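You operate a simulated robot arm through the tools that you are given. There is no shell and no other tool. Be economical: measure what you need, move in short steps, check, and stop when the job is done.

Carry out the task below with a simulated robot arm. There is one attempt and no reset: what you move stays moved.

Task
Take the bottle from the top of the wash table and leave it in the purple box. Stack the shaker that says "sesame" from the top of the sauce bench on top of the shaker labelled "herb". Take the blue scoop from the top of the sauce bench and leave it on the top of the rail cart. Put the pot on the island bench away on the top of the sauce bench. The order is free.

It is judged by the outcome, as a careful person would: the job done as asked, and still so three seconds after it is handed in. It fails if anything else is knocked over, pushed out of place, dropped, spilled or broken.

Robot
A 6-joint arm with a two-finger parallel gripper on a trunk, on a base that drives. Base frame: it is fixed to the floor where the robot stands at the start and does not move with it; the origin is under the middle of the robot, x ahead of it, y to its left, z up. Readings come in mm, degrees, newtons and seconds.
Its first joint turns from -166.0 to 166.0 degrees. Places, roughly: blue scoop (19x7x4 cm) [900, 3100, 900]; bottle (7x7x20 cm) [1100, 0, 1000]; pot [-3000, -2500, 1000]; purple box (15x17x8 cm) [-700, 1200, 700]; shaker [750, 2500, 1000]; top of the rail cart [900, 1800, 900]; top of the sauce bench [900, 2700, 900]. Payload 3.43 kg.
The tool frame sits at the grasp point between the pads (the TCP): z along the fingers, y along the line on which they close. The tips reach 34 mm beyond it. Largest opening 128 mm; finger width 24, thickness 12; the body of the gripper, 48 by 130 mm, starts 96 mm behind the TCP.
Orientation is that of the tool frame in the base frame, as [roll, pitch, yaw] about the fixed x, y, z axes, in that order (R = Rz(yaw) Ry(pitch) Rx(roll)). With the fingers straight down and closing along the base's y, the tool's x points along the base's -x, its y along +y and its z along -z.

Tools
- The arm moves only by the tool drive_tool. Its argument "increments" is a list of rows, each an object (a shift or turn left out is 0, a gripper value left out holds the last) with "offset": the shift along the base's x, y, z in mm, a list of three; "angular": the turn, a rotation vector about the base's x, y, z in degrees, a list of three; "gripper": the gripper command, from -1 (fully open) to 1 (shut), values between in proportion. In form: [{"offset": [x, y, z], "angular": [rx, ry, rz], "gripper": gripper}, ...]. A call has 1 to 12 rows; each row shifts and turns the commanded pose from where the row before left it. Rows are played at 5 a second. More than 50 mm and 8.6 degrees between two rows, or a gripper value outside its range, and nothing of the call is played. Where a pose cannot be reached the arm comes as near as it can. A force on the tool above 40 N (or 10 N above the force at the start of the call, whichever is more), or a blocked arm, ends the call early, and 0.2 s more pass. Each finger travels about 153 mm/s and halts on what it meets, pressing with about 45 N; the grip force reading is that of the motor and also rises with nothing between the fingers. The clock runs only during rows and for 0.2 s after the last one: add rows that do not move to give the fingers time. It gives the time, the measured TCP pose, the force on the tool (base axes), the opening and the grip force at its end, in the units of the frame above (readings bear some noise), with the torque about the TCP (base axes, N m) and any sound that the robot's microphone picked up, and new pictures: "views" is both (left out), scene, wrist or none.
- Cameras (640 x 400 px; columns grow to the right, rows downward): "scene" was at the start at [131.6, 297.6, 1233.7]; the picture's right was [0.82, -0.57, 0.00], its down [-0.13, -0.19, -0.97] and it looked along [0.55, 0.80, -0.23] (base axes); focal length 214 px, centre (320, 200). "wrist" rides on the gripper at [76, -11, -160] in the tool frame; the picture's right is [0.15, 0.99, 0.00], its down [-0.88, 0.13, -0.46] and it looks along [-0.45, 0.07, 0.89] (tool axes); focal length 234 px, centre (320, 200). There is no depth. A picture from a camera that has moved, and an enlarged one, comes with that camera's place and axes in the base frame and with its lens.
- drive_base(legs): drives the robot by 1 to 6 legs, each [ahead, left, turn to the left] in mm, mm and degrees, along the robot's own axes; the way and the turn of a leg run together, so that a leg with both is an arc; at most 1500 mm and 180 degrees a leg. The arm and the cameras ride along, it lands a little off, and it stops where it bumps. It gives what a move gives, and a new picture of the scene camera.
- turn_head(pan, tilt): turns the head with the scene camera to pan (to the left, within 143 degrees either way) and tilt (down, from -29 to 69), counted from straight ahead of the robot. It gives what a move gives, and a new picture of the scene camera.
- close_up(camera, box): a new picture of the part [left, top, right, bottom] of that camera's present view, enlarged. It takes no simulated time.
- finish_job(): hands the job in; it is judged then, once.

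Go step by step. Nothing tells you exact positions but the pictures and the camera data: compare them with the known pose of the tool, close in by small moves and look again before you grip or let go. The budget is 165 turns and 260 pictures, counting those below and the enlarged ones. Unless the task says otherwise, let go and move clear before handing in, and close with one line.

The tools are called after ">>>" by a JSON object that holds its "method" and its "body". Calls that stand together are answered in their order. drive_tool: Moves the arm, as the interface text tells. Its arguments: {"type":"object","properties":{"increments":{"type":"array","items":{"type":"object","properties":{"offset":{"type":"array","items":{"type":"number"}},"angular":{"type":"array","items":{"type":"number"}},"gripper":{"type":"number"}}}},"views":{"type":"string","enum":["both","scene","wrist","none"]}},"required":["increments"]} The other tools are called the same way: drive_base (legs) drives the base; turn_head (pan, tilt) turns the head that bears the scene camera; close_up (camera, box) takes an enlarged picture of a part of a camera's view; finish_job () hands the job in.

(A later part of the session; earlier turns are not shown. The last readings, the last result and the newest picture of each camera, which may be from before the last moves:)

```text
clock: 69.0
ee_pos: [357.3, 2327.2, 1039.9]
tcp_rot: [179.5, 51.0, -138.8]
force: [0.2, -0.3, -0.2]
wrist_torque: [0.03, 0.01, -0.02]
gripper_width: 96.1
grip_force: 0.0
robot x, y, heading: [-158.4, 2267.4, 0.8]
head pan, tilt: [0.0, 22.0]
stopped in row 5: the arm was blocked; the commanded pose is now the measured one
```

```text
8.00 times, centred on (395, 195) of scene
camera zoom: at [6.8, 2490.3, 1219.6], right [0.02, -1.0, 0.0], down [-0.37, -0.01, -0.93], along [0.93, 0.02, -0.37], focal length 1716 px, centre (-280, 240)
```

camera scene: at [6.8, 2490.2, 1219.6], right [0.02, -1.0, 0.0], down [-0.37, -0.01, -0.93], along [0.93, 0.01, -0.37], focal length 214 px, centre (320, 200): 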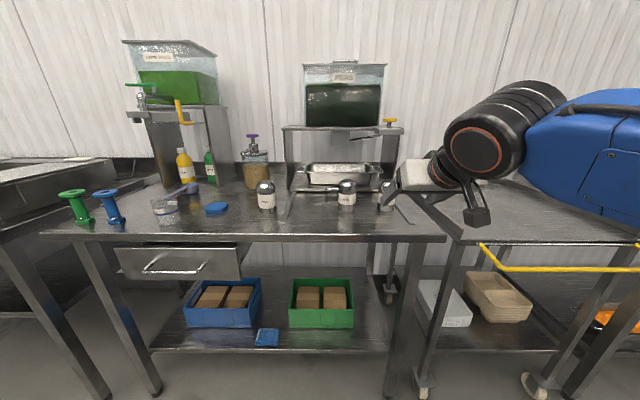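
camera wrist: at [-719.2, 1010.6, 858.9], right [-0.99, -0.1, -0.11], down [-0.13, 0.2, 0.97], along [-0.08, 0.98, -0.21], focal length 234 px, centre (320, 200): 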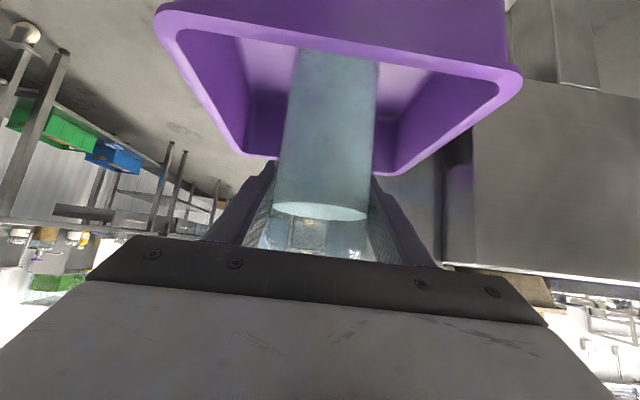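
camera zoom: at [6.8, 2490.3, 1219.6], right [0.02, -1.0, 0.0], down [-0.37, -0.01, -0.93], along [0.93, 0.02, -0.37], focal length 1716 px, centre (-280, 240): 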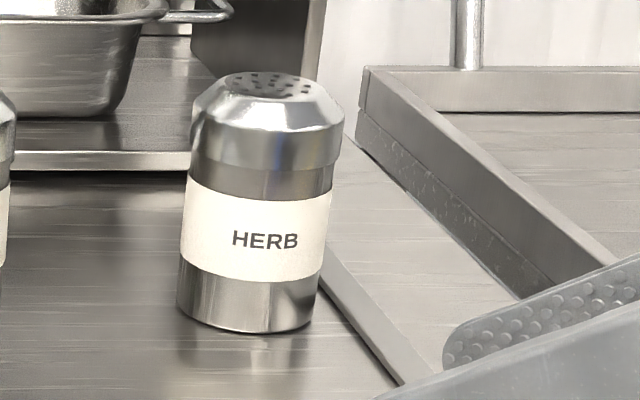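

Herb is the right shaker, sesame the left one. But the arm was blocked and turned oddly; I look at the whole view.

>>> {"method": "drive_tool", "body": {"increments": [{}], "views": "both"}}

```text
clock: 69.5
ee_pos: [357.8, 2325.9, 1039.6]
tcp_rot: [179.4, 51.0, -138.8]
force: [0.0, 0.3, 0.0]
wrist_torque: [0.01, -0.01, -0.02]
gripper_width: 96.0
grip_force: 0.0
robot x, y, heading: [-158.7, 2267.4, 0.6]
head pan, tilt: [0.0, 22.0]
camera scene: at [6.8, 2490.1, 1219.6], right [0.02, -1.0, 0.0], down [-0.37, -0.01, -0.93], along [0.93, 0.02, -0.37], focal length 214 px, centre (320, 200)
camera wrist: at [237.3, 2203.0, 1081.4], right [-0.73, 0.68, -0.11], down [0.07, 0.23, 0.97], along [0.68, 0.7, -0.21], focal length 234 px, centre (320, 200)
```

scene: 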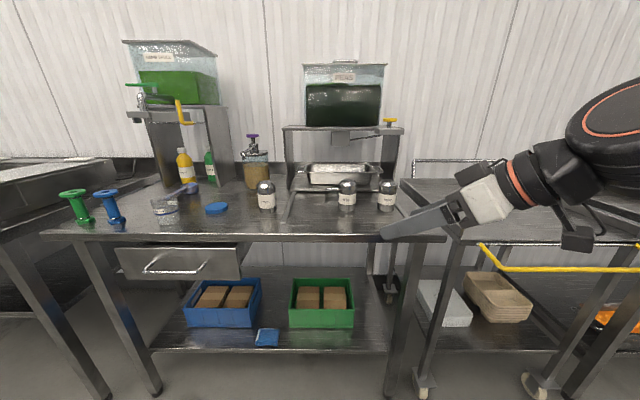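
wrist: 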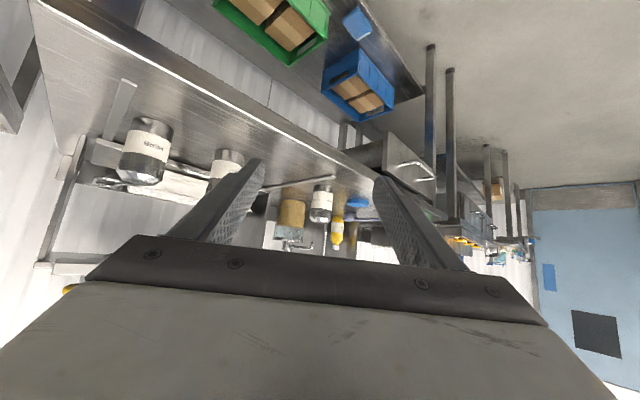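

Nothing is touched, but the wrist is mid-way in a reconfiguration. I turn it gradually back to pointing +x.

>>> {"method": "drive_tool", "body": {"increments": [{"angular": [0, 0, -8]}, {"angular": [0, 0, -8]}, {"angular": [0, 0, -8]}], "views": "scene"}}

```text
clock: 70.5
ee_pos: [371.2, 2294.2, 1039.7]
tcp_rot: [179.4, 51.0, -169.9]
force: [0.3, 0.7, 0.2]
wrist_torque: [-0.01, 0.07, 0.0]
gripper_width: 96.0
grip_force: 0.0
robot x, y, heading: [-162.0, 2265.9, 1.2]
head pan, tilt: [0.0, 22.0]
stopped in row 3: the arm was blocked; the commanded pose is now the measured one
camera scene: at [6.9, 2490.0, 1219.7], right [0.02, -1.0, 0.0], down [-0.37, -0.01, -0.93], along [0.93, 0.02, -0.37], focal length 214 px, centre (320, 200)
```

scene: 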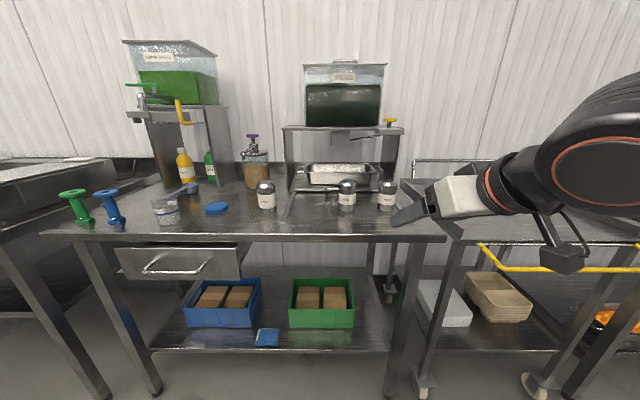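

I move forward a little to regain a comfortable arm radius and finish the yaw correction.

>>> {"method": "drive_tool", "body": {"increments": [{"offset": [30, 0, 0], "angular": [0, 0, -5]}, {"offset": [30, 0, 0], "angular": [0, 0, -5]}, {"offset": [20, 0, 0]}], "views": "none"}}

```text
clock: 71.2
ee_pos: [451.3, 2293.8, 1038.8]
tcp_rot: [179.4, 51.2, -179.9]
force: [0.1, 0.5, 0.5]
wrist_torque: [-0.02, 0.02, 0.03]
gripper_width: 96.1
grip_force: 0.1
robot x, y, heading: [-160.6, 2268.7, 1.0]
head pan, tilt: [0.0, 22.0]
```

The wrist is back to normal. Estimated: sesame (715, 2683), seed (740, 2398), herb (737, 2256), tops z≈1003. I move the base so the arm works straight ahead toward sesame.

>>> {"method": "drive_base", "body": {"legs": [[0, 388, -1], [80, 0, 0]]}}

>>> {"method": "turn_head", "body": {"pan": -10, "tilt": 25}}

>>> {"method": "close_up", "body": {"camera": "wrist", "box": [0, 0, 640, 400]}}

```text
clock: 74.3
ee_pos: [530.0, 2659.6, 1039.0]
tcp_rot: [179.5, 51.2, 178.7]
force: [-0.3, -0.4, -0.5]
wrist_torque: [-0.01, 0.02, 0.0]
gripper_width: 95.9
grip_force: 0.2
robot x, y, heading: [-82.4, 2645.8, -0.2]
head pan, tilt: [0.0, 22.0]
camera scene: at [90.9, 2866.6, 1219.6], right [-0.01, -1.0, 0.0], down [-0.37, 0.0, -0.93], along [0.93, -0.01, -0.37], focal length 214 px, centre (320, 200)
```

scene: 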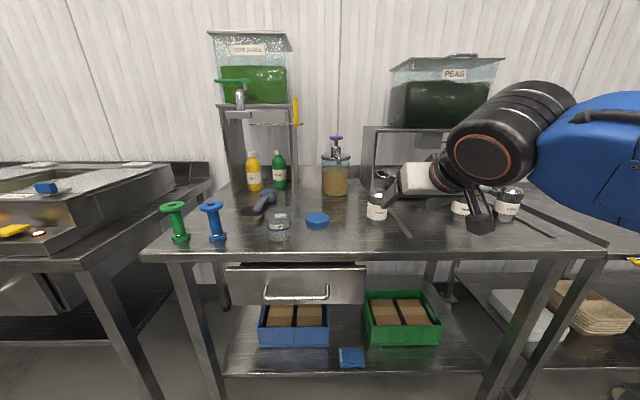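

```text
clock: 75.0
ee_pos: [530.5, 2661.3, 1037.5]
tcp_rot: [179.4, 51.1, 179.0]
force: [0.4, -0.2, 0.4]
wrist_torque: [0.01, -0.04, 0.03]
gripper_width: 96.0
grip_force: 0.1
robot x, y, heading: [-79.0, 2648.8, -0.4]
head pan, tilt: [-10.0, 25.0]
camera scene: at [88.7, 2850.7, 1214.8], right [-0.18, -0.98, 0.0], down [-0.42, 0.08, -0.91], along [0.89, -0.16, -0.42], focal length 214 px, centre (320, 200)
```

scene: 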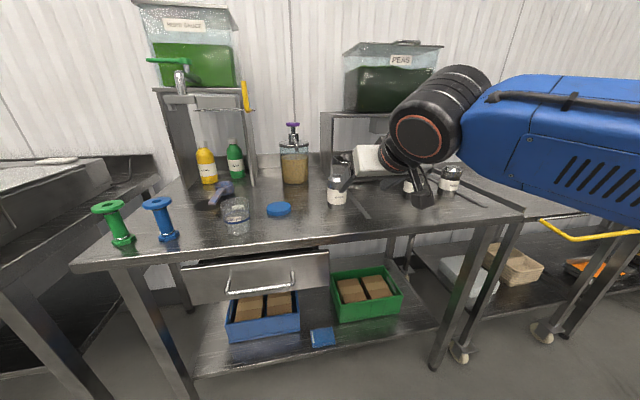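

```text
1.00 times, centred on (320, 200) of wrist (not enlarged: the box is as wide or as high as the picture)
camera zoom: at [358.7, 2651.3, 1079.7], right [-0.08, 0.99, -0.11], down [0.2, 0.12, 0.97], along [0.98, 0.06, -0.21], focal length 234 px, centre (320, 200)
```

zoom: 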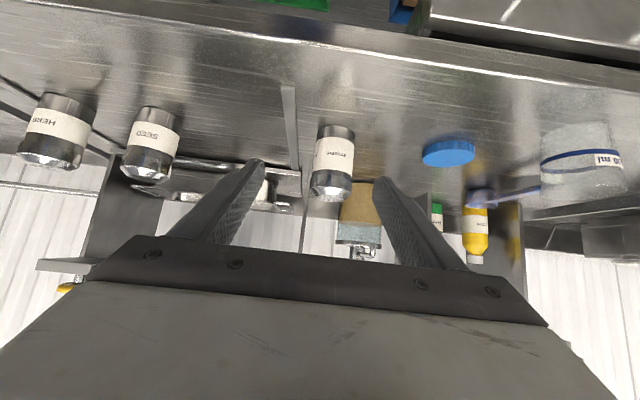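

Sesame is at about (705, 2686). I lower and approach it with the fingers straddling.

>>> {"method": "drive_tool", "body": {"increments": [{"offset": [0, 12, -40], "gripper": -0.6}, {"offset": [0, 12, -40]}, {"offset": [40, 0, -8]}, {"offset": [40, 0, 0]}, {}], "views": "wrist"}}

```text
clock: 76.2
ee_pos: [609.7, 2684.4, 949.1]
tcp_rot: [179.4, 51.1, 178.9]
force: [-0.5, 0.5, 0.6]
wrist_torque: [0.01, 0.01, 0.04]
gripper_width: 102.4
grip_force: 0.0
robot x, y, heading: [-81.0, 2647.5, -0.5]
head pan, tilt: [-10.0, 25.0]
camera wrist: at [437.6, 2675.5, 990.2], right [-0.08, 0.99, -0.11], down [0.2, 0.12, 0.97], along [0.98, 0.06, -0.21], focal length 234 px, centre (320, 200)
```

wrist: 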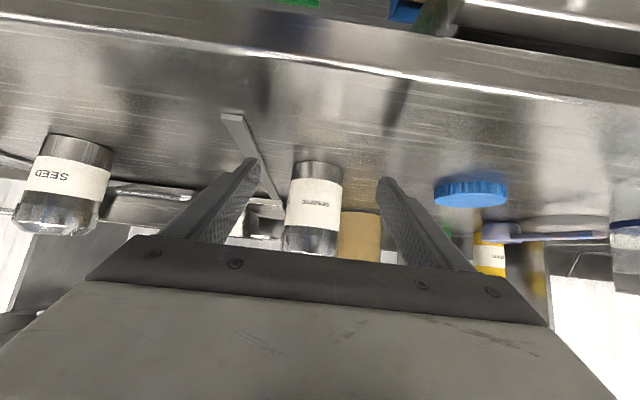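

Well aligned. I advance to the shaker centre and check before closing.

>>> {"method": "drive_tool", "body": {"increments": [{"offset": [35, 1, 0]}, {"offset": [35, 1, 0]}, {"offset": [22, 1, 0]}, {}], "views": "wrist"}}

```text
clock: 77.2
ee_pos: [703.3, 2687.9, 950.4]
tcp_rot: [179.4, 51.1, 179.0]
force: [-0.4, 0.2, 0.0]
wrist_torque: [-0.01, -0.04, -0.01]
gripper_width: 102.2
grip_force: 0.1
robot x, y, heading: [-84.4, 2649.5, -0.4]
head pan, tilt: [-10.0, 25.0]
camera wrist: at [531.9, 2679.4, 991.1], right [-0.08, 0.99, -0.11], down [0.2, 0.12, 0.97], along [0.98, 0.06, -0.21], focal length 234 px, centre (320, 200)
```

wrist: 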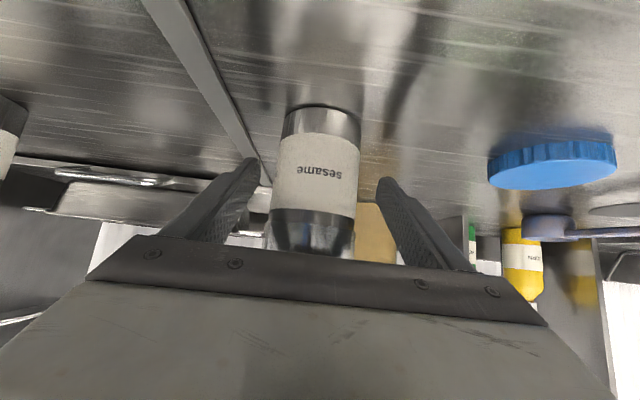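

Sesame is centred between the pads; I close and lift a little.

>>> {"method": "drive_tool", "body": {"increments": [{"offset": [0, -3, 0]}, {"gripper": 0.0}, {"gripper": 0.3}, {"gripper": 1}, {}, {}, {"offset": [0, 0, 15]}, {"offset": [0, 0, 30]}, {}], "views": "wrist"}}

```text
clock: 79.2
ee_pos: [702.7, 2685.0, 995.4]
tcp_rot: [179.5, 51.0, 178.9]
force: [1.0, 0.0, -1.6]
wrist_torque: [0.03, 0.01, 0.02]
gripper_width: 57.5
grip_force: 44.7
robot x, y, heading: [-80.3, 2644.0, -0.3]
head pan, tilt: [-10.0, 25.0]
camera wrist: at [529.9, 2677.0, 1037.1], right [-0.08, 0.99, -0.11], down [0.2, 0.12, 0.97], along [0.98, 0.06, -0.21], focal length 234 px, centre (320, 200)
```

wrist: 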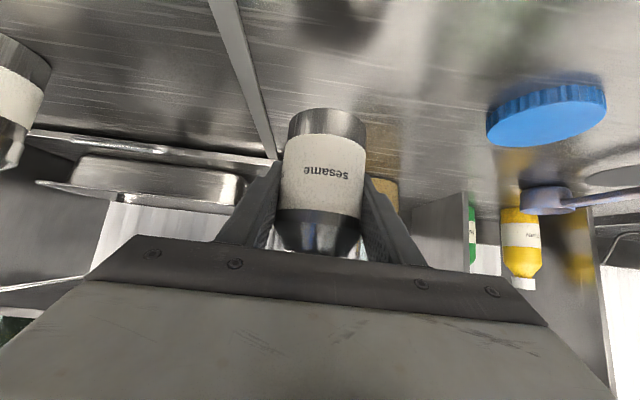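

Sesame is held firmly. I lift, retreat, and shift the base right to the herb shaker.

>>> {"method": "drive_tool", "body": {"increments": [{"offset": [0, 0, 45]}, {"offset": [-20, 0, 40]}, {"offset": [-45, 0, 0]}, {"offset": [-45, 0, 0]}, {"offset": [-45, 0, 0]}], "views": "none"}}

>>> {"method": "drive_base", "body": {"legs": [[0, -425, 0.5]]}}

>>> {"method": "close_up", "body": {"camera": "wrist", "box": [0, 0, 640, 400]}}

```text
clock: 80.4
ee_pos: [547.3, 2688.4, 1078.3]
tcp_rot: [179.4, 51.2, 178.9]
force: [0.4, 0.3, -1.0]
wrist_torque: [-0.01, 0.0, -0.02]
gripper_width: 57.9
grip_force: 45.8
robot x, y, heading: [-80.7, 2647.5, -0.5]
head pan, tilt: [-10.0, 25.0]
```

```text
clock: 83.0
ee_pos: [547.8, 2272.9, 1079.7]
tcp_rot: [179.3, 51.0, 179.8]
force: [0.9, 0.3, -1.9]
wrist_torque: [0.0, -0.01, -0.03]
gripper_width: 57.8
grip_force: 45.0
robot x, y, heading: [-82.2, 2221.3, 0.7]
head pan, tilt: [-10.0, 25.0]
camera scene: at [86.2, 2428.0, 1214.8], right [-0.16, -0.99, 0.0], down [-0.42, 0.07, -0.91], along [0.89, -0.15, -0.42], focal length 214 px, centre (320, 200)
```

scene: 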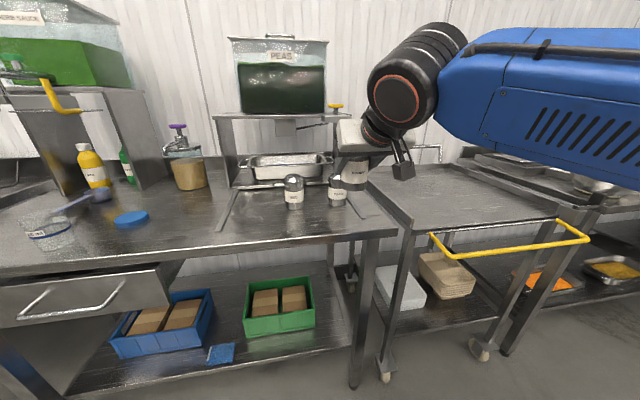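

```text
1.00 times, centred on (320, 200) of wrist (not enlarged: the box is as wide or as high as the picture)
camera zoom: at [375.1, 2260.4, 1119.3], right [-0.1, 0.99, -0.11], down [0.2, 0.13, 0.97], along [0.98, 0.07, -0.21], focal length 234 px, centre (320, 200)
```

zoom: 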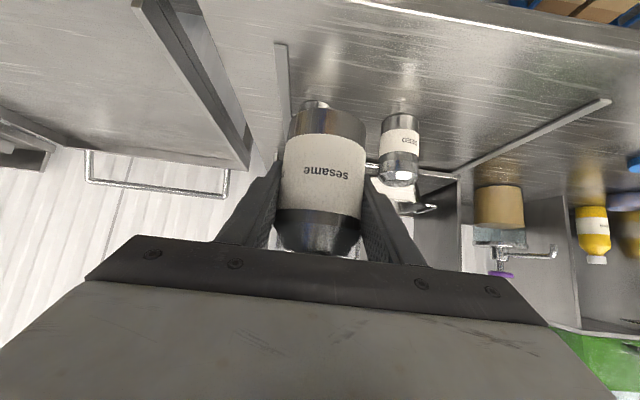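

Herb is just behind the held shaker. I zoom in the scene camera to measure herb precisely.

>>> {"method": "close_up", "body": {"camera": "scene", "box": [270, 140, 390, 220]}}

```text
5.00 times, centred on (330, 180) of scene
camera zoom: at [86.2, 2428.0, 1214.8], right [-0.16, -0.99, 0.0], down [-0.42, 0.07, -0.91], along [0.89, -0.15, -0.42], focal length 1072 px, centre (270, 300)
```

zoom: 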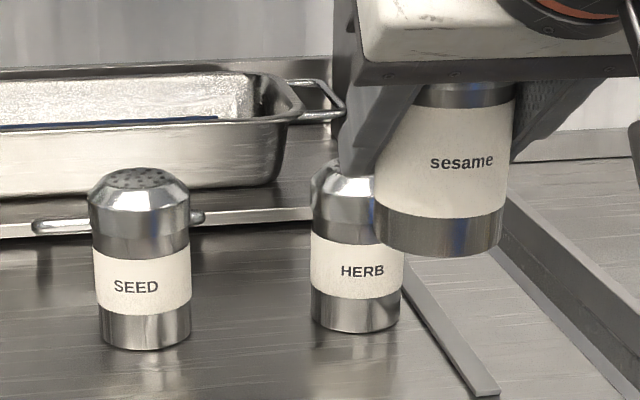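

Herb centre estimate (722, 2261). I move the held shaker above it with ~25 mm clearance and inspect from both cameras.

>>> {"method": "drive_tool", "body": {"increments": [{"offset": [45, -2, 0]}, {"offset": [45, -2, 0]}, {"offset": [45, -2, 0]}, {"offset": [46, -2, 0]}, {}], "views": "wrist"}}

>>> {"method": "close_up", "body": {"camera": "scene", "box": [290, 130, 390, 210]}}

```text
clock: 84.2
ee_pos: [729.2, 2264.9, 1078.6]
tcp_rot: [179.4, 51.1, 179.8]
force: [-0.3, 0.1, -1.9]
wrist_torque: [0.0, 0.01, -0.01]
gripper_width: 58.1
grip_force: 44.6
robot x, y, heading: [-79.7, 2223.2, 0.8]
head pan, tilt: [-10.0, 25.0]
camera wrist: at [558.1, 2252.0, 1120.0], right [-0.1, 0.99, -0.11], down [0.2, 0.13, 0.97], along [0.98, 0.07, -0.21], focal length 234 px, centre (320, 200)
```

wrist: 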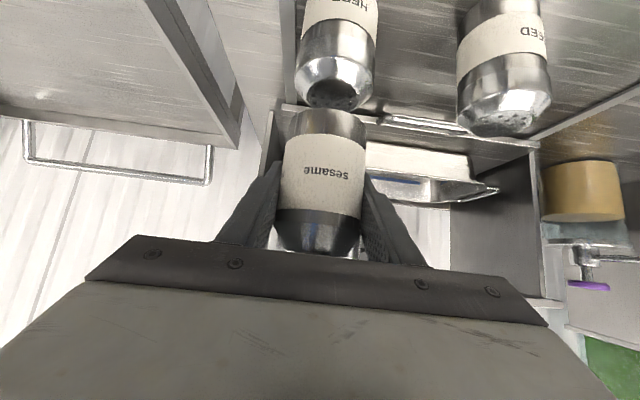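

```text
5.00 times, centred on (340, 170) of scene
camera zoom: at [86.2, 2427.9, 1214.8], right [-0.16, -0.99, 0.0], down [-0.42, 0.07, -0.91], along [0.89, -0.15, -0.42], focal length 1072 px, centre (220, 350)
```

zoom: 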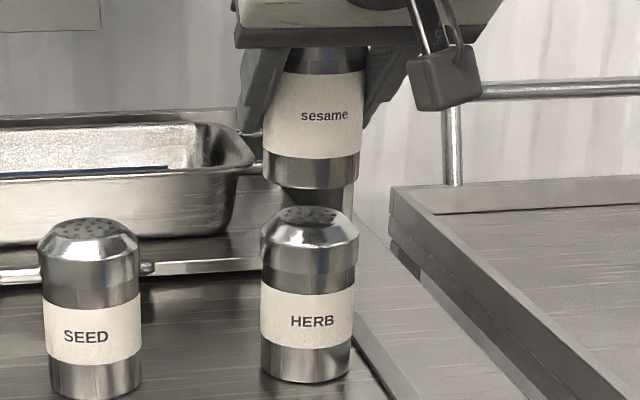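

Laterally aligned; I estimate sesame is ~5 mm too far in x. I correct and lower to a small gap, then look again.

>>> {"method": "drive_tool", "body": {"increments": [{"offset": [-5, 1, -10]}, {"offset": [0, 0, -7]}, {}], "views": "wrist"}}

>>> {"method": "close_up", "body": {"camera": "scene", "box": [320, 150, 380, 210]}}

>>> {"method": "close_up", "body": {"camera": "wrist", "box": [240, 20, 440, 170]}}

```text
clock: 85.0
ee_pos: [722.7, 2266.0, 1061.5]
tcp_rot: [179.5, 51.1, 179.8]
force: [1.4, -0.1, -1.4]
wrist_torque: [-0.02, 0.0, -0.01]
gripper_width: 57.9
grip_force: 44.7
robot x, y, heading: [-81.9, 2222.4, 0.4]
head pan, tilt: [-10.0, 25.0]
camera wrist: at [551.7, 2253.9, 1102.0], right [-0.1, 0.99, -0.11], down [0.2, 0.13, 0.97], along [0.98, 0.07, -0.21], focal length 234 px, centre (320, 200)
```

wrist: 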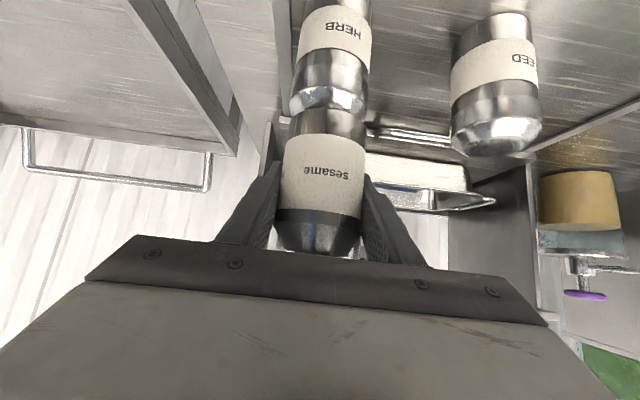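

```text
6.67 times, centred on (350, 180) of scene
camera zoom: at [86.3, 2428.0, 1214.8], right [-0.16, -0.99, 0.0], down [-0.42, 0.07, -0.91], along [0.89, -0.15, -0.42], focal length 1430 px, centre (120, 333)
```

zoom: 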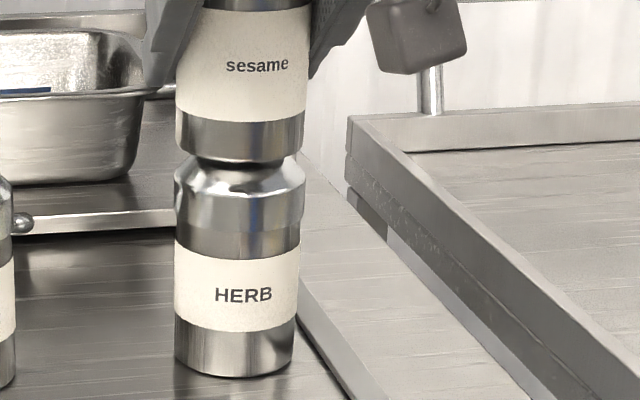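

```text
2.67 times, centred on (340, 95) of wrist
camera zoom: at [551.7, 2253.9, 1102.0], right [-0.1, 0.99, -0.11], down [0.2, 0.13, 0.97], along [0.98, 0.07, -0.21], focal length 624 px, centre (267, 480)
```

zoom: 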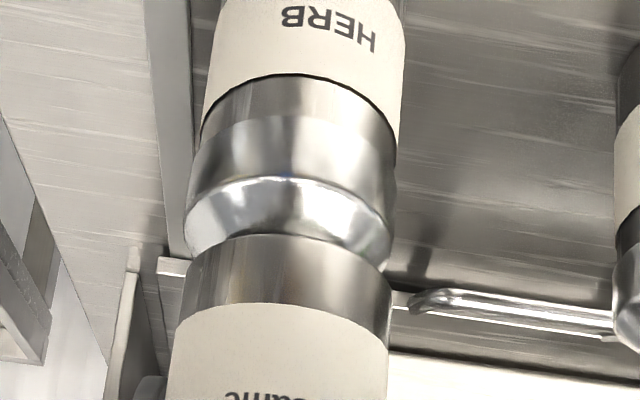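

Laterally it is aligned. To check the depth direction I take two more views from panned head positions.

>>> {"method": "turn_head", "body": {"pan": 28, "tilt": 25}}

>>> {"method": "close_up", "body": {"camera": "scene", "box": [500, 140, 600, 260]}}

>>> {"method": "turn_head", "body": {"pan": -40, "tilt": 25}}

>>> {"method": "close_up", "body": {"camera": "scene", "box": [160, 140, 260, 240]}}

```text
clock: 86.1
ee_pos: [723.0, 2266.4, 1061.0]
tcp_rot: [179.5, 51.1, 179.8]
force: [0.9, -0.1, -1.3]
wrist_torque: [0.01, -0.02, 0.0]
gripper_width: 57.9
grip_force: 45.1
robot x, y, heading: [-79.3, 2220.3, 0.6]
head pan, tilt: [28.0, 25.0]
camera scene: at [76.3, 2487.1, 1214.8], right [0.48, -0.88, 0.0], down [-0.37, -0.2, -0.91], along [0.8, 0.43, -0.42], focal length 214 px, centre (320, 200)
```

scene: 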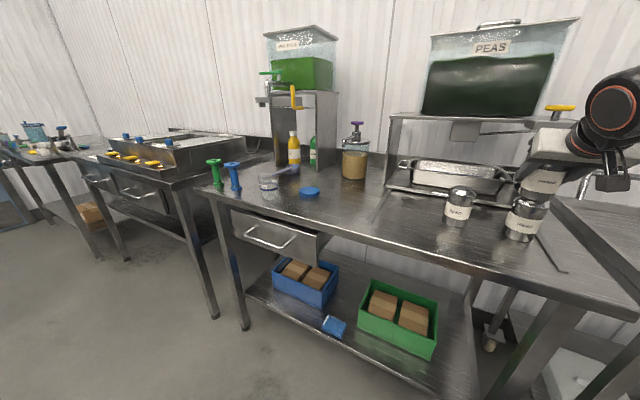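

```text
3.33 times, centred on (550, 200) of scene
camera zoom: at [76.3, 2487.1, 1214.8], right [0.48, -0.88, 0.0], down [-0.37, -0.2, -0.91], along [0.8, 0.43, -0.42], focal length 715 px, centre (-447, 200)
```

zoom: 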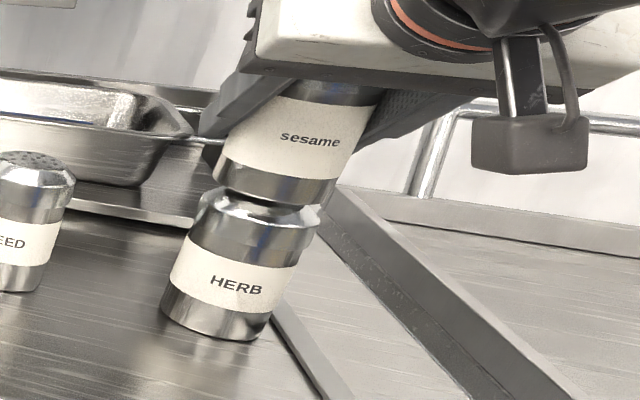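

```text
clock: 87.5
ee_pos: [722.9, 2265.8, 1060.8]
tcp_rot: [179.4, 51.1, 179.9]
force: [-0.4, -0.3, -2.8]
wrist_torque: [0.01, 0.01, 0.0]
gripper_width: 57.9
grip_force: 45.0
robot x, y, heading: [-77.1, 2219.6, 0.5]
head pan, tilt: [-40.0, 25.0]
camera scene: at [66.6, 2384.6, 1214.8], right [-0.63, -0.77, 0.0], down [-0.33, 0.27, -0.91], along [0.7, -0.57, -0.42], focal length 214 px, centre (320, 200)
```

scene: 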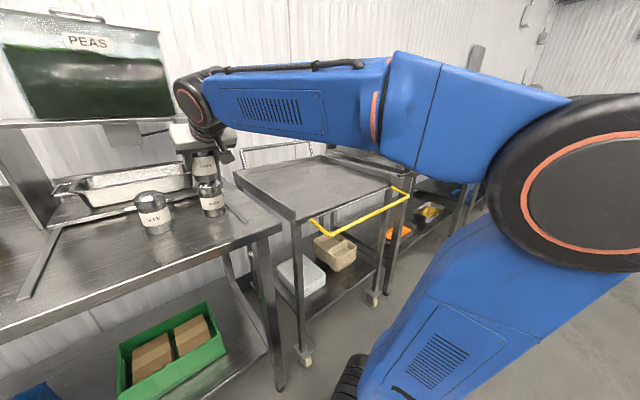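

```text
4.00 times, centred on (210, 190) of scene
camera zoom: at [66.6, 2384.6, 1214.8], right [-0.63, -0.77, 0.0], down [-0.33, 0.27, -0.91], along [0.7, -0.57, -0.42], focal length 858 px, centre (760, 240)
```

zoom: 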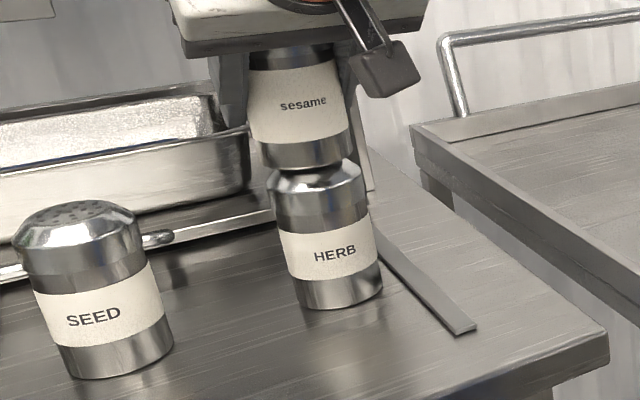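

The cues agree best with shifting about 5 mm back forward. I do this and lower until contact.

>>> {"method": "drive_tool", "body": {"increments": [{"offset": [5, 0, 0]}, {"offset": [0, 0, -3]}, {"offset": [0, 0, -3]}, {}], "views": "wrist"}}

>>> {"method": "turn_head", "body": {"pan": -15, "tilt": 25}}

>>> {"method": "close_up", "body": {"camera": "scene", "box": [290, 150, 350, 210]}}

```text
clock: 88.5
ee_pos: [727.7, 2266.1, 1056.5]
tcp_rot: [179.3, 51.3, 179.7]
force: [0.9, -0.5, 3.1]
wrist_torque: [-0.14, -0.03, 0.04]
gripper_width: 57.7
grip_force: 45.4
robot x, y, heading: [-83.9, 2224.2, 0.5]
head pan, tilt: [-40.0, 25.0]
camera wrist: at [556.3, 2253.5, 1096.5], right [-0.1, 0.99, -0.11], down [0.2, 0.13, 0.97], along [0.98, 0.07, -0.21], focal length 234 px, centre (320, 200)
```

wrist: 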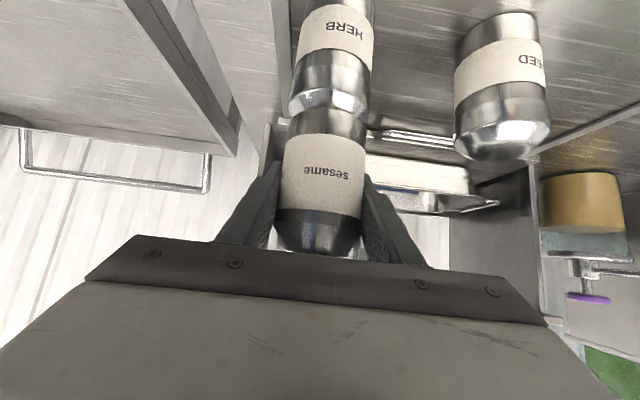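

```text
clock: 89.4
ee_pos: [727.7, 2265.6, 1056.4]
tcp_rot: [179.4, 51.3, 179.9]
force: [1.1, -1.1, 7.1]
wrist_torque: [-0.23, -0.03, 0.01]
gripper_width: 57.8
grip_force: 44.8
robot x, y, heading: [-85.5, 2223.2, 0.6]
head pan, tilt: [-15.0, 25.0]
camera scene: at [84.4, 2420.0, 1214.8], right [-0.25, -0.97, 0.0], down [-0.41, 0.11, -0.91], along [0.88, -0.23, -0.42], focal length 214 px, centre (320, 200)
```

scene: 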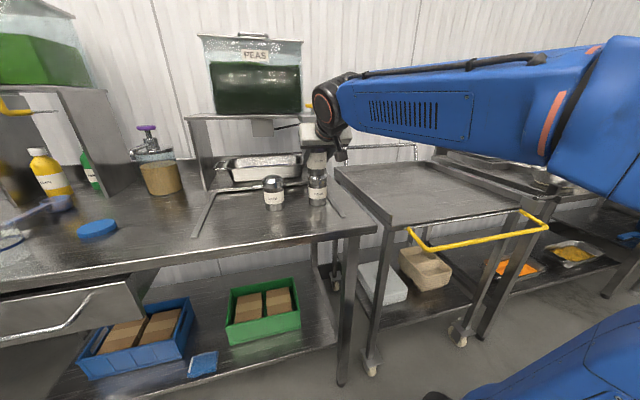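

```text
6.67 times, centred on (320, 180) of scene
camera zoom: at [84.4, 2420.0, 1214.8], right [-0.25, -0.97, 0.0], down [-0.41, 0.11, -0.91], along [0.88, -0.23, -0.42], focal length 1430 px, centre (320, 333)
```

zoom: 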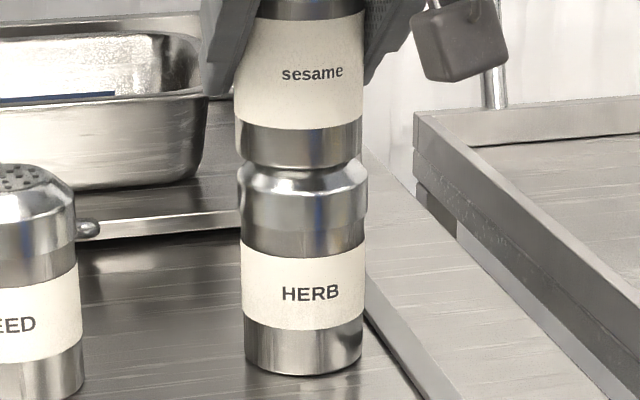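

Contact at TCP z≈1056; both cylinders look aligned within a few mm. I release and back straight out.

>>> {"method": "drive_tool", "body": {"increments": [{"gripper": 0.05}, {"gripper": -0.1}, {"gripper": -0.6}, {}, {"offset": [-20, 0, 0]}, {"offset": [-40, 0, 0]}, {"offset": [-45, 0, 0]}, {"offset": [-45, 0, 0]}], "views": "none"}}

>>> {"method": "close_up", "body": {"camera": "scene", "box": [280, 120, 360, 210]}}

>>> {"method": "close_up", "body": {"camera": "wrist", "box": [0, 0, 640, 400]}}

```text
clock: 91.2
ee_pos: [577.0, 2266.6, 1052.5]
tcp_rot: [179.6, 51.1, 179.8]
force: [0.8, 0.1, -0.3]
wrist_torque: [-0.03, 0.0, -0.03]
gripper_width: 102.2
grip_force: 0.0
robot x, y, heading: [-81.2, 2224.3, 0.5]
head pan, tilt: [-15.0, 25.0]
```

```text
4.44 times, centred on (320, 165) of scene
camera zoom: at [84.8, 2420.3, 1214.8], right [-0.25, -0.97, 0.0], down [-0.41, 0.1, -0.91], along [0.88, -0.23, -0.42], focal length 953 px, centre (320, 356)
```

zoom: 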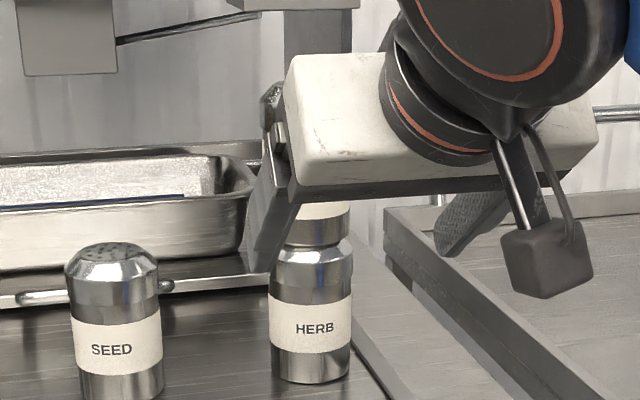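

```text
1.00 times, centred on (320, 200) of wrist (not enlarged: the box is as wide or as high as the picture)
camera zoom: at [405.5, 2254.6, 1094.4], right [-0.1, 0.99, -0.11], down [0.2, 0.13, 0.97], along [0.98, 0.07, -0.21], focal length 234 px, centre (320, 200)
```

zoom: 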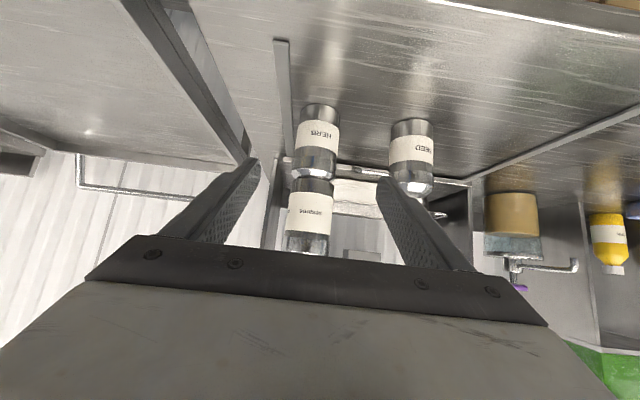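

The stack stands and the gripper is clear. Next the blue scoop: I shift left along the bench to look at it closely.

>>> {"method": "drive_base", "body": {"legs": [[-60, 0, 0], [0, 800, -0.5]]}}

>>> {"method": "turn_head", "body": {"pan": -8, "tilt": 25}}

>>> {"method": "close_up", "body": {"camera": "wrist", "box": [0, 0, 640, 400]}}

```text
clock: 96.1
ee_pos: [513.2, 3066.7, 1053.8]
tcp_rot: [179.5, 51.1, 179.2]
force: [0.3, -0.4, 0.6]
wrist_torque: [0.04, -0.02, -0.03]
gripper_width: 102.5
grip_force: 0.0
robot x, y, heading: [-147.6, 3028.4, 0.1]
head pan, tilt: [-15.0, 25.0]
camera scene: at [22.7, 3225.2, 1214.8], right [-0.26, -0.97, 0.0], down [-0.41, 0.11, -0.91], along [0.88, -0.24, -0.42], focal length 214 px, centre (320, 200)
```

scene: 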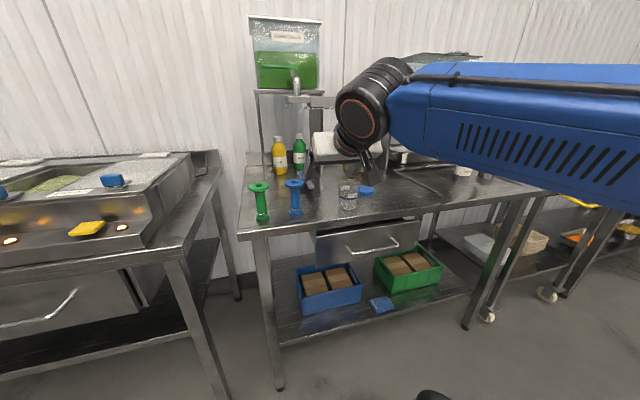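

```text
clock: 96.7
ee_pos: [513.7, 3066.5, 1053.9]
tcp_rot: [179.3, 51.2, 179.2]
force: [0.4, -0.3, -0.1]
wrist_torque: [0.0, 0.02, 0.0]
gripper_width: 102.4
grip_force: 0.0
robot x, y, heading: [-142.8, 3029.5, -0.1]
head pan, tilt: [-8.0, 25.0]
camera scene: at [24.9, 3236.2, 1214.8], right [-0.14, -0.99, 0.0], down [-0.42, 0.06, -0.91], along [0.9, -0.13, -0.42], focal length 214 px, centre (320, 200)
```

scene: 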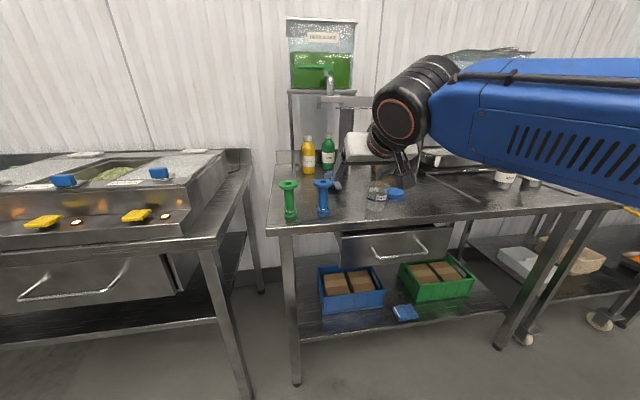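

```text
1.00 times, centred on (320, 200) of wrist (not enlarged: the box is as wide or as high as the picture)
camera zoom: at [341.8, 3055.7, 1094.8], right [-0.08, 0.99, -0.11], down [0.2, 0.12, 0.97], along [0.98, 0.06, -0.21], focal length 234 px, centre (320, 200)
```

zoom: 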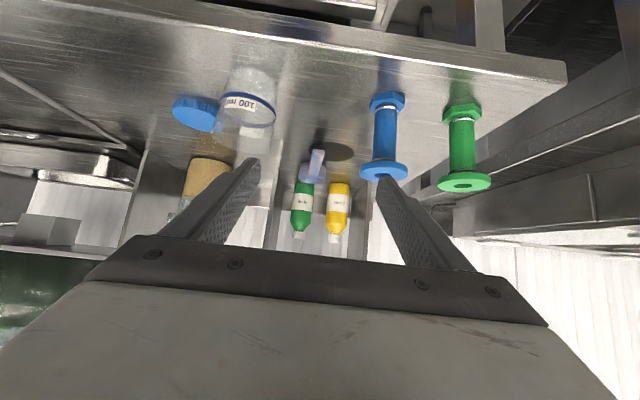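

The scoop lies straight ahead with its handle toward me. I zoom in from both cameras.

>>> {"method": "close_up", "body": {"camera": "wrist", "box": [265, 120, 385, 220]}}

>>> {"method": "close_up", "body": {"camera": "scene", "box": [270, 130, 420, 230]}}

```text
4.00 times, centred on (325, 170) of wrist
camera zoom: at [341.8, 3055.7, 1094.8], right [-0.08, 0.99, -0.11], down [0.2, 0.12, 0.97], along [0.98, 0.06, -0.21], focal length 937 px, centre (300, 320)
```

zoom: 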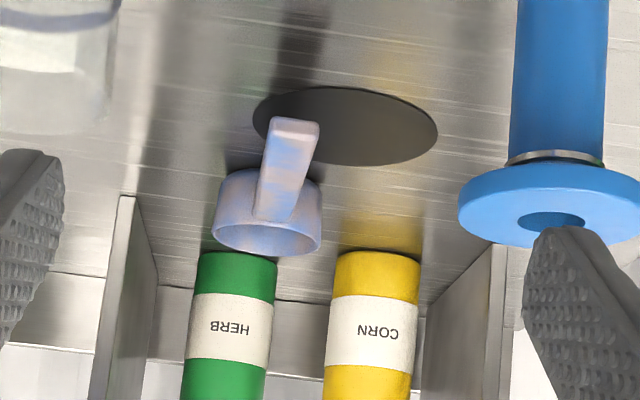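

```text
4.00 times, centred on (345, 180) of scene
camera zoom: at [24.9, 3236.2, 1214.8], right [-0.14, -0.99, 0.0], down [-0.42, 0.06, -0.91], along [0.9, -0.13, -0.42], focal length 858 px, centre (220, 280)
```

zoom: 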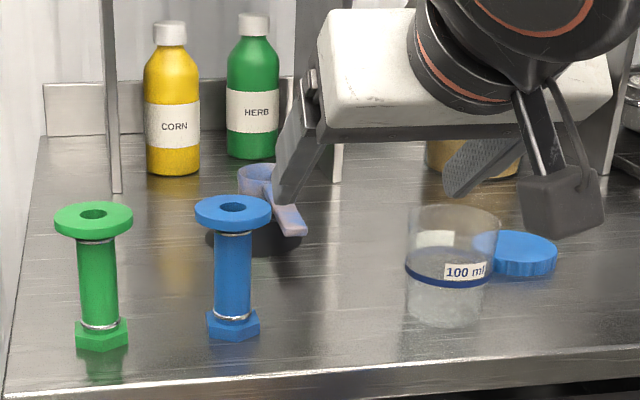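

The scoop handle runs along x at y≈3064, z≈930 from x≈725 to the bowl at x≈850. I pass above the spool and cup and stop above the handle, narrowing the fingers.

>>> {"method": "drive_tool", "body": {"increments": [{"offset": [10, 0, 20], "gripper": -0.1}, {"offset": [45, -1, 0]}, {"offset": [45, -1, 0], "angular": [0, 0, -2]}, {"offset": [45, 0, 0]}, {"offset": [45, 0, 0]}, {"offset": [45, 0, 0]}, {"offset": [35, 0, 0]}, {"offset": [0, 0, -40]}, {}], "views": "wrist"}}

>>> {"method": "close_up", "body": {"camera": "scene", "box": [270, 130, 420, 230]}}

```text
clock: 98.7
ee_pos: [783.9, 3064.1, 1034.2]
tcp_rot: [179.6, 51.1, 177.1]
force: [-0.2, -0.3, -0.5]
wrist_torque: [-0.03, 0.01, 0.02]
gripper_width: 70.3
grip_force: 0.1
robot x, y, heading: [-145.5, 3027.6, -0.1]
head pan, tilt: [-8.0, 25.0]
camera wrist: at [612.9, 3059.6, 1076.1], right [-0.05, 0.99, -0.11], down [0.2, 0.12, 0.97], along [0.98, 0.03, -0.21], focal length 234 px, centre (320, 200)
```

wrist: 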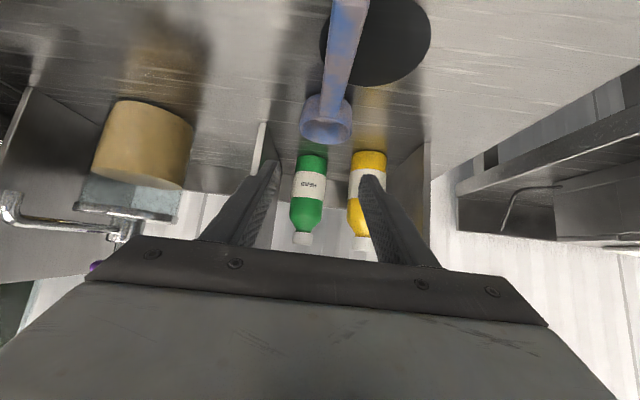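

```text
4.00 times, centred on (345, 180) of scene
camera zoom: at [24.9, 3236.3, 1214.8], right [-0.14, -0.99, 0.0], down [-0.42, 0.06, -0.91], along [0.9, -0.13, -0.42], focal length 858 px, centre (220, 280)
```

zoom: 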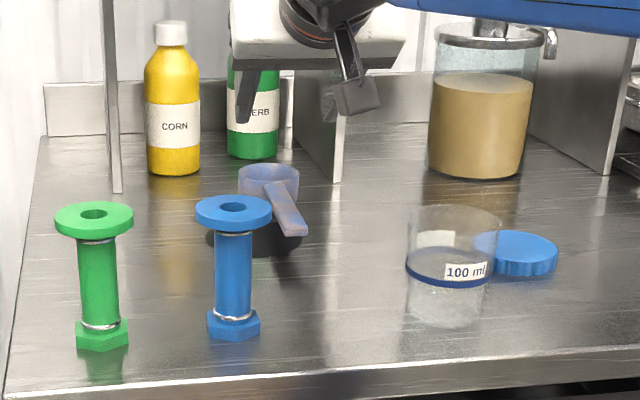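

Handle is centred under the fingers. I descend around it.

>>> {"method": "drive_tool", "body": {"increments": [{"offset": [0, 0, -40]}, {"offset": [0, 0, -35]}, {"offset": [0, 0, -15]}, {}], "views": "wrist"}}

>>> {"method": "close_up", "body": {"camera": "scene", "box": [290, 130, 390, 210]}}

```text
clock: 99.7
ee_pos: [784.5, 3065.3, 943.8]
tcp_rot: [179.4, 51.1, 177.2]
force: [-0.1, 0.5, 0.2]
wrist_torque: [0.02, 0.02, 0.0]
gripper_width: 70.4
grip_force: 0.1
robot x, y, heading: [-146.8, 3028.1, 0.1]
head pan, tilt: [-8.0, 25.0]
camera wrist: at [612.4, 3060.4, 985.8], right [-0.05, 0.99, -0.11], down [0.2, 0.12, 0.97], along [0.98, 0.03, -0.21], focal length 234 px, centre (320, 200)
```

wrist: 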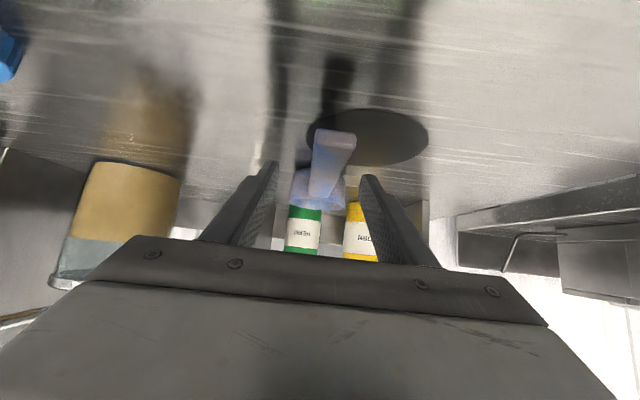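

```text
5.00 times, centred on (340, 170) of scene
camera zoom: at [25.0, 3236.3, 1214.8], right [-0.14, -0.99, 0.0], down [-0.42, 0.06, -0.91], along [0.9, -0.13, -0.42], focal length 1072 px, centre (220, 350)
```

zoom: 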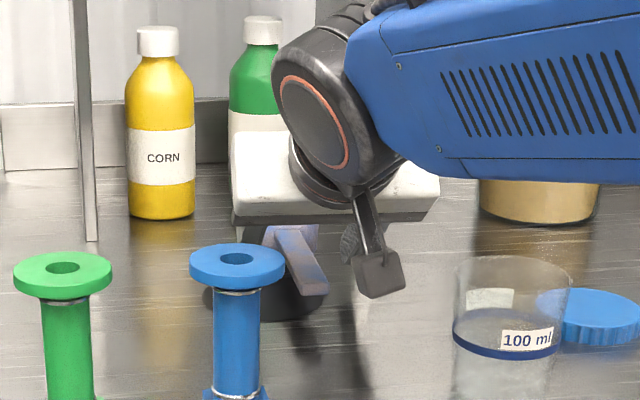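

The handle lies between the fingertips. I lower 3 mm more, close, and lift gently.

>>> {"method": "drive_tool", "body": {"increments": [{"offset": [0, 0, -3]}, {"gripper": 0.4}, {"gripper": 0.7}, {"gripper": 1}, {}, {}, {"offset": [0, 0, 10]}, {"offset": [0, 0, 20]}, {}], "views": "wrist"}}

>>> {"method": "close_up", "body": {"camera": "scene", "box": [290, 130, 390, 210]}}

```text
clock: 101.7
ee_pos: [784.0, 3064.5, 971.6]
tcp_rot: [179.4, 51.0, 177.2]
force: [-0.2, -0.7, -0.8]
wrist_torque: [0.0, 0.03, 0.0]
gripper_width: 20.8
grip_force: 45.4
robot x, y, heading: [-142.0, 3026.3, 0.0]
head pan, tilt: [-8.0, 25.0]
camera wrist: at [612.1, 3059.6, 1012.7], right [-0.05, 0.99, -0.11], down [0.2, 0.12, 0.97], along [0.98, 0.03, -0.21], focal length 234 px, centre (320, 200)
```

wrist: 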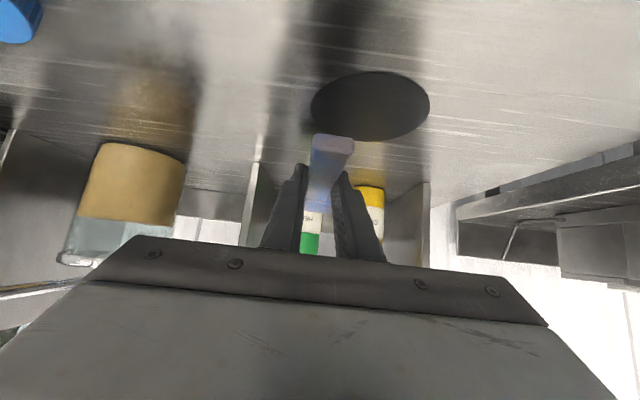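

```text
5.00 times, centred on (340, 170) of scene
camera zoom: at [25.0, 3236.3, 1214.8], right [-0.14, -0.99, 0.0], down [-0.42, 0.06, -0.91], along [0.9, -0.13, -0.42], focal length 1072 px, centre (220, 350)
```

zoom: 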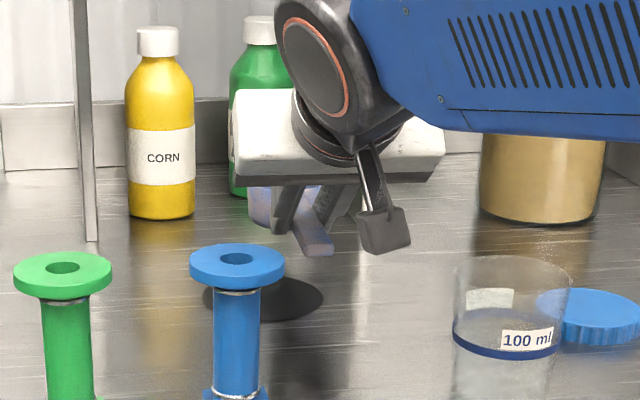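

Scoop held (21 mm handle). I lift high, retract, and drive right along the aisle to the rail cart.

>>> {"method": "drive_tool", "body": {"increments": [{"offset": [0, 0, 45]}, {"offset": [0, 0, 45]}, {"offset": [-20, 0, 15]}, {"offset": [-45, 0, 0]}, {"offset": [-45, 0, 0]}, {"offset": [-45, 0, 0]}, {"offset": [-45, 0, 0]}, {}], "views": "none"}}

>>> {"method": "drive_base", "body": {"legs": [[-80, 0, 0], [0, -1215, 0]]}}

>>> {"method": "close_up", "body": {"camera": "wrist", "box": [0, 0, 640, 400]}}

```text
clock: 103.5
ee_pos: [582.2, 3063.2, 1077.8]
tcp_rot: [179.5, 51.0, 177.1]
force: [-0.1, 0.5, 0.5]
wrist_torque: [0.01, 0.04, -0.01]
gripper_width: 20.8
grip_force: 45.1
robot x, y, heading: [-147.8, 3024.5, -0.3]
head pan, tilt: [-8.0, 25.0]
```

```text
clock: 110.3
ee_pos: [511.8, 1870.9, 1076.5]
tcp_rot: [179.3, 51.1, 178.0]
force: [-0.4, 0.4, 0.1]
wrist_torque: [-0.02, 0.05, -0.02]
gripper_width: 20.7
grip_force: 44.9
robot x, y, heading: [-216.7, 1823.9, 0.9]
head pan, tilt: [-8.0, 25.0]
camera scene: at [-48.3, 2036.0, 1214.8], right [-0.13, -0.99, 0.0], down [-0.42, 0.05, -0.91], along [0.9, -0.11, -0.42], focal length 214 px, centre (320, 200)
```

scene: 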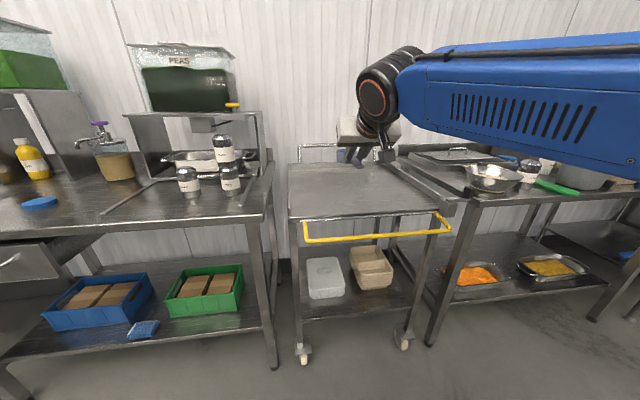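

```text
1.00 times, centred on (320, 200) of wrist (not enlarged: the box is as wide or as high as the picture)
camera zoom: at [340.0, 1864.3, 1117.8], right [-0.06, 0.99, -0.11], down [0.2, 0.12, 0.97], along [0.98, 0.04, -0.21], focal length 234 px, centre (320, 200)
```

zoom: 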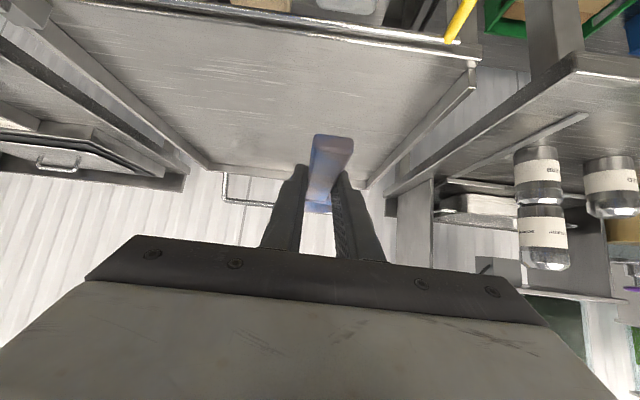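

The cart top is empty and the shaker stack behind is fine. I drive closer and position the scoop over the cart's middle.

>>> {"method": "drive_base", "body": {"legs": [[105, -25, -0.9]]}}

>>> {"method": "drive_tool", "body": {"increments": [{"offset": [45, 0, 0]}, {"offset": [45, 0, 0]}, {"offset": [45, 0, -20]}, {"offset": [25, 0, -40]}, {}], "views": "both"}}

```text
clock: 111.5
ee_pos: [620.0, 1835.0, 1077.3]
tcp_rot: [179.4, 51.1, 177.0]
force: [0.0, -0.1, -1.4]
wrist_torque: [0.03, 0.03, -0.01]
gripper_width: 21.0
grip_force: 45.1
robot x, y, heading: [-107.7, 1801.2, 0.1]
head pan, tilt: [-8.0, 25.0]
camera scene: at [62.2, 2008.6, 1214.8], right [-0.14, -0.99, 0.0], down [-0.42, 0.06, -0.91], along [0.9, -0.13, -0.42], focal length 214 px, centre (320, 200)
```

scene: 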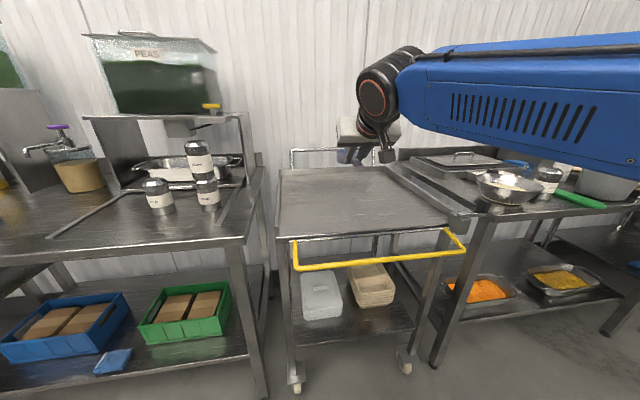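

```text
clock: 112.7
ee_pos: [778.9, 1834.9, 1016.3]
tcp_rot: [179.4, 51.1, 177.0]
force: [-0.3, 0.1, -0.9]
wrist_torque: [-0.01, 0.0, -0.03]
gripper_width: 20.9
grip_force: 45.3
robot x, y, heading: [-106.4, 1803.0, -0.0]
head pan, tilt: [-8.0, 25.0]
camera scene: at [62.1, 2008.6, 1214.8], right [-0.14, -0.99, 0.0], down [-0.42, 0.06, -0.91], along [0.9, -0.13, -0.42], focal length 214 px, centre (320, 200)
camera wrist: at [606.8, 1830.7, 1057.1], right [-0.05, 0.99, -0.11], down [0.2, 0.12, 0.97], along [0.98, 0.03, -0.21], focal length 234 px, centre (320, 200)
```

scene: 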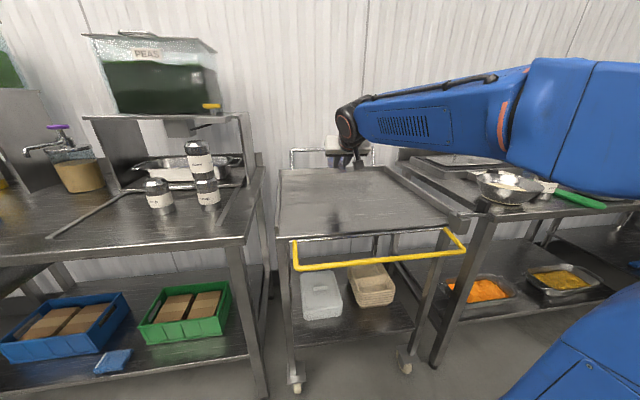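
wrist: 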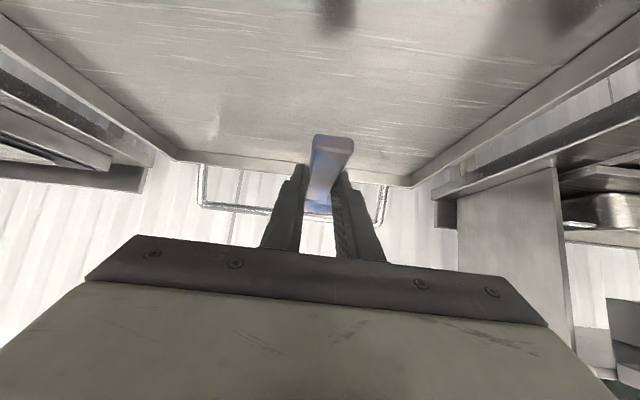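

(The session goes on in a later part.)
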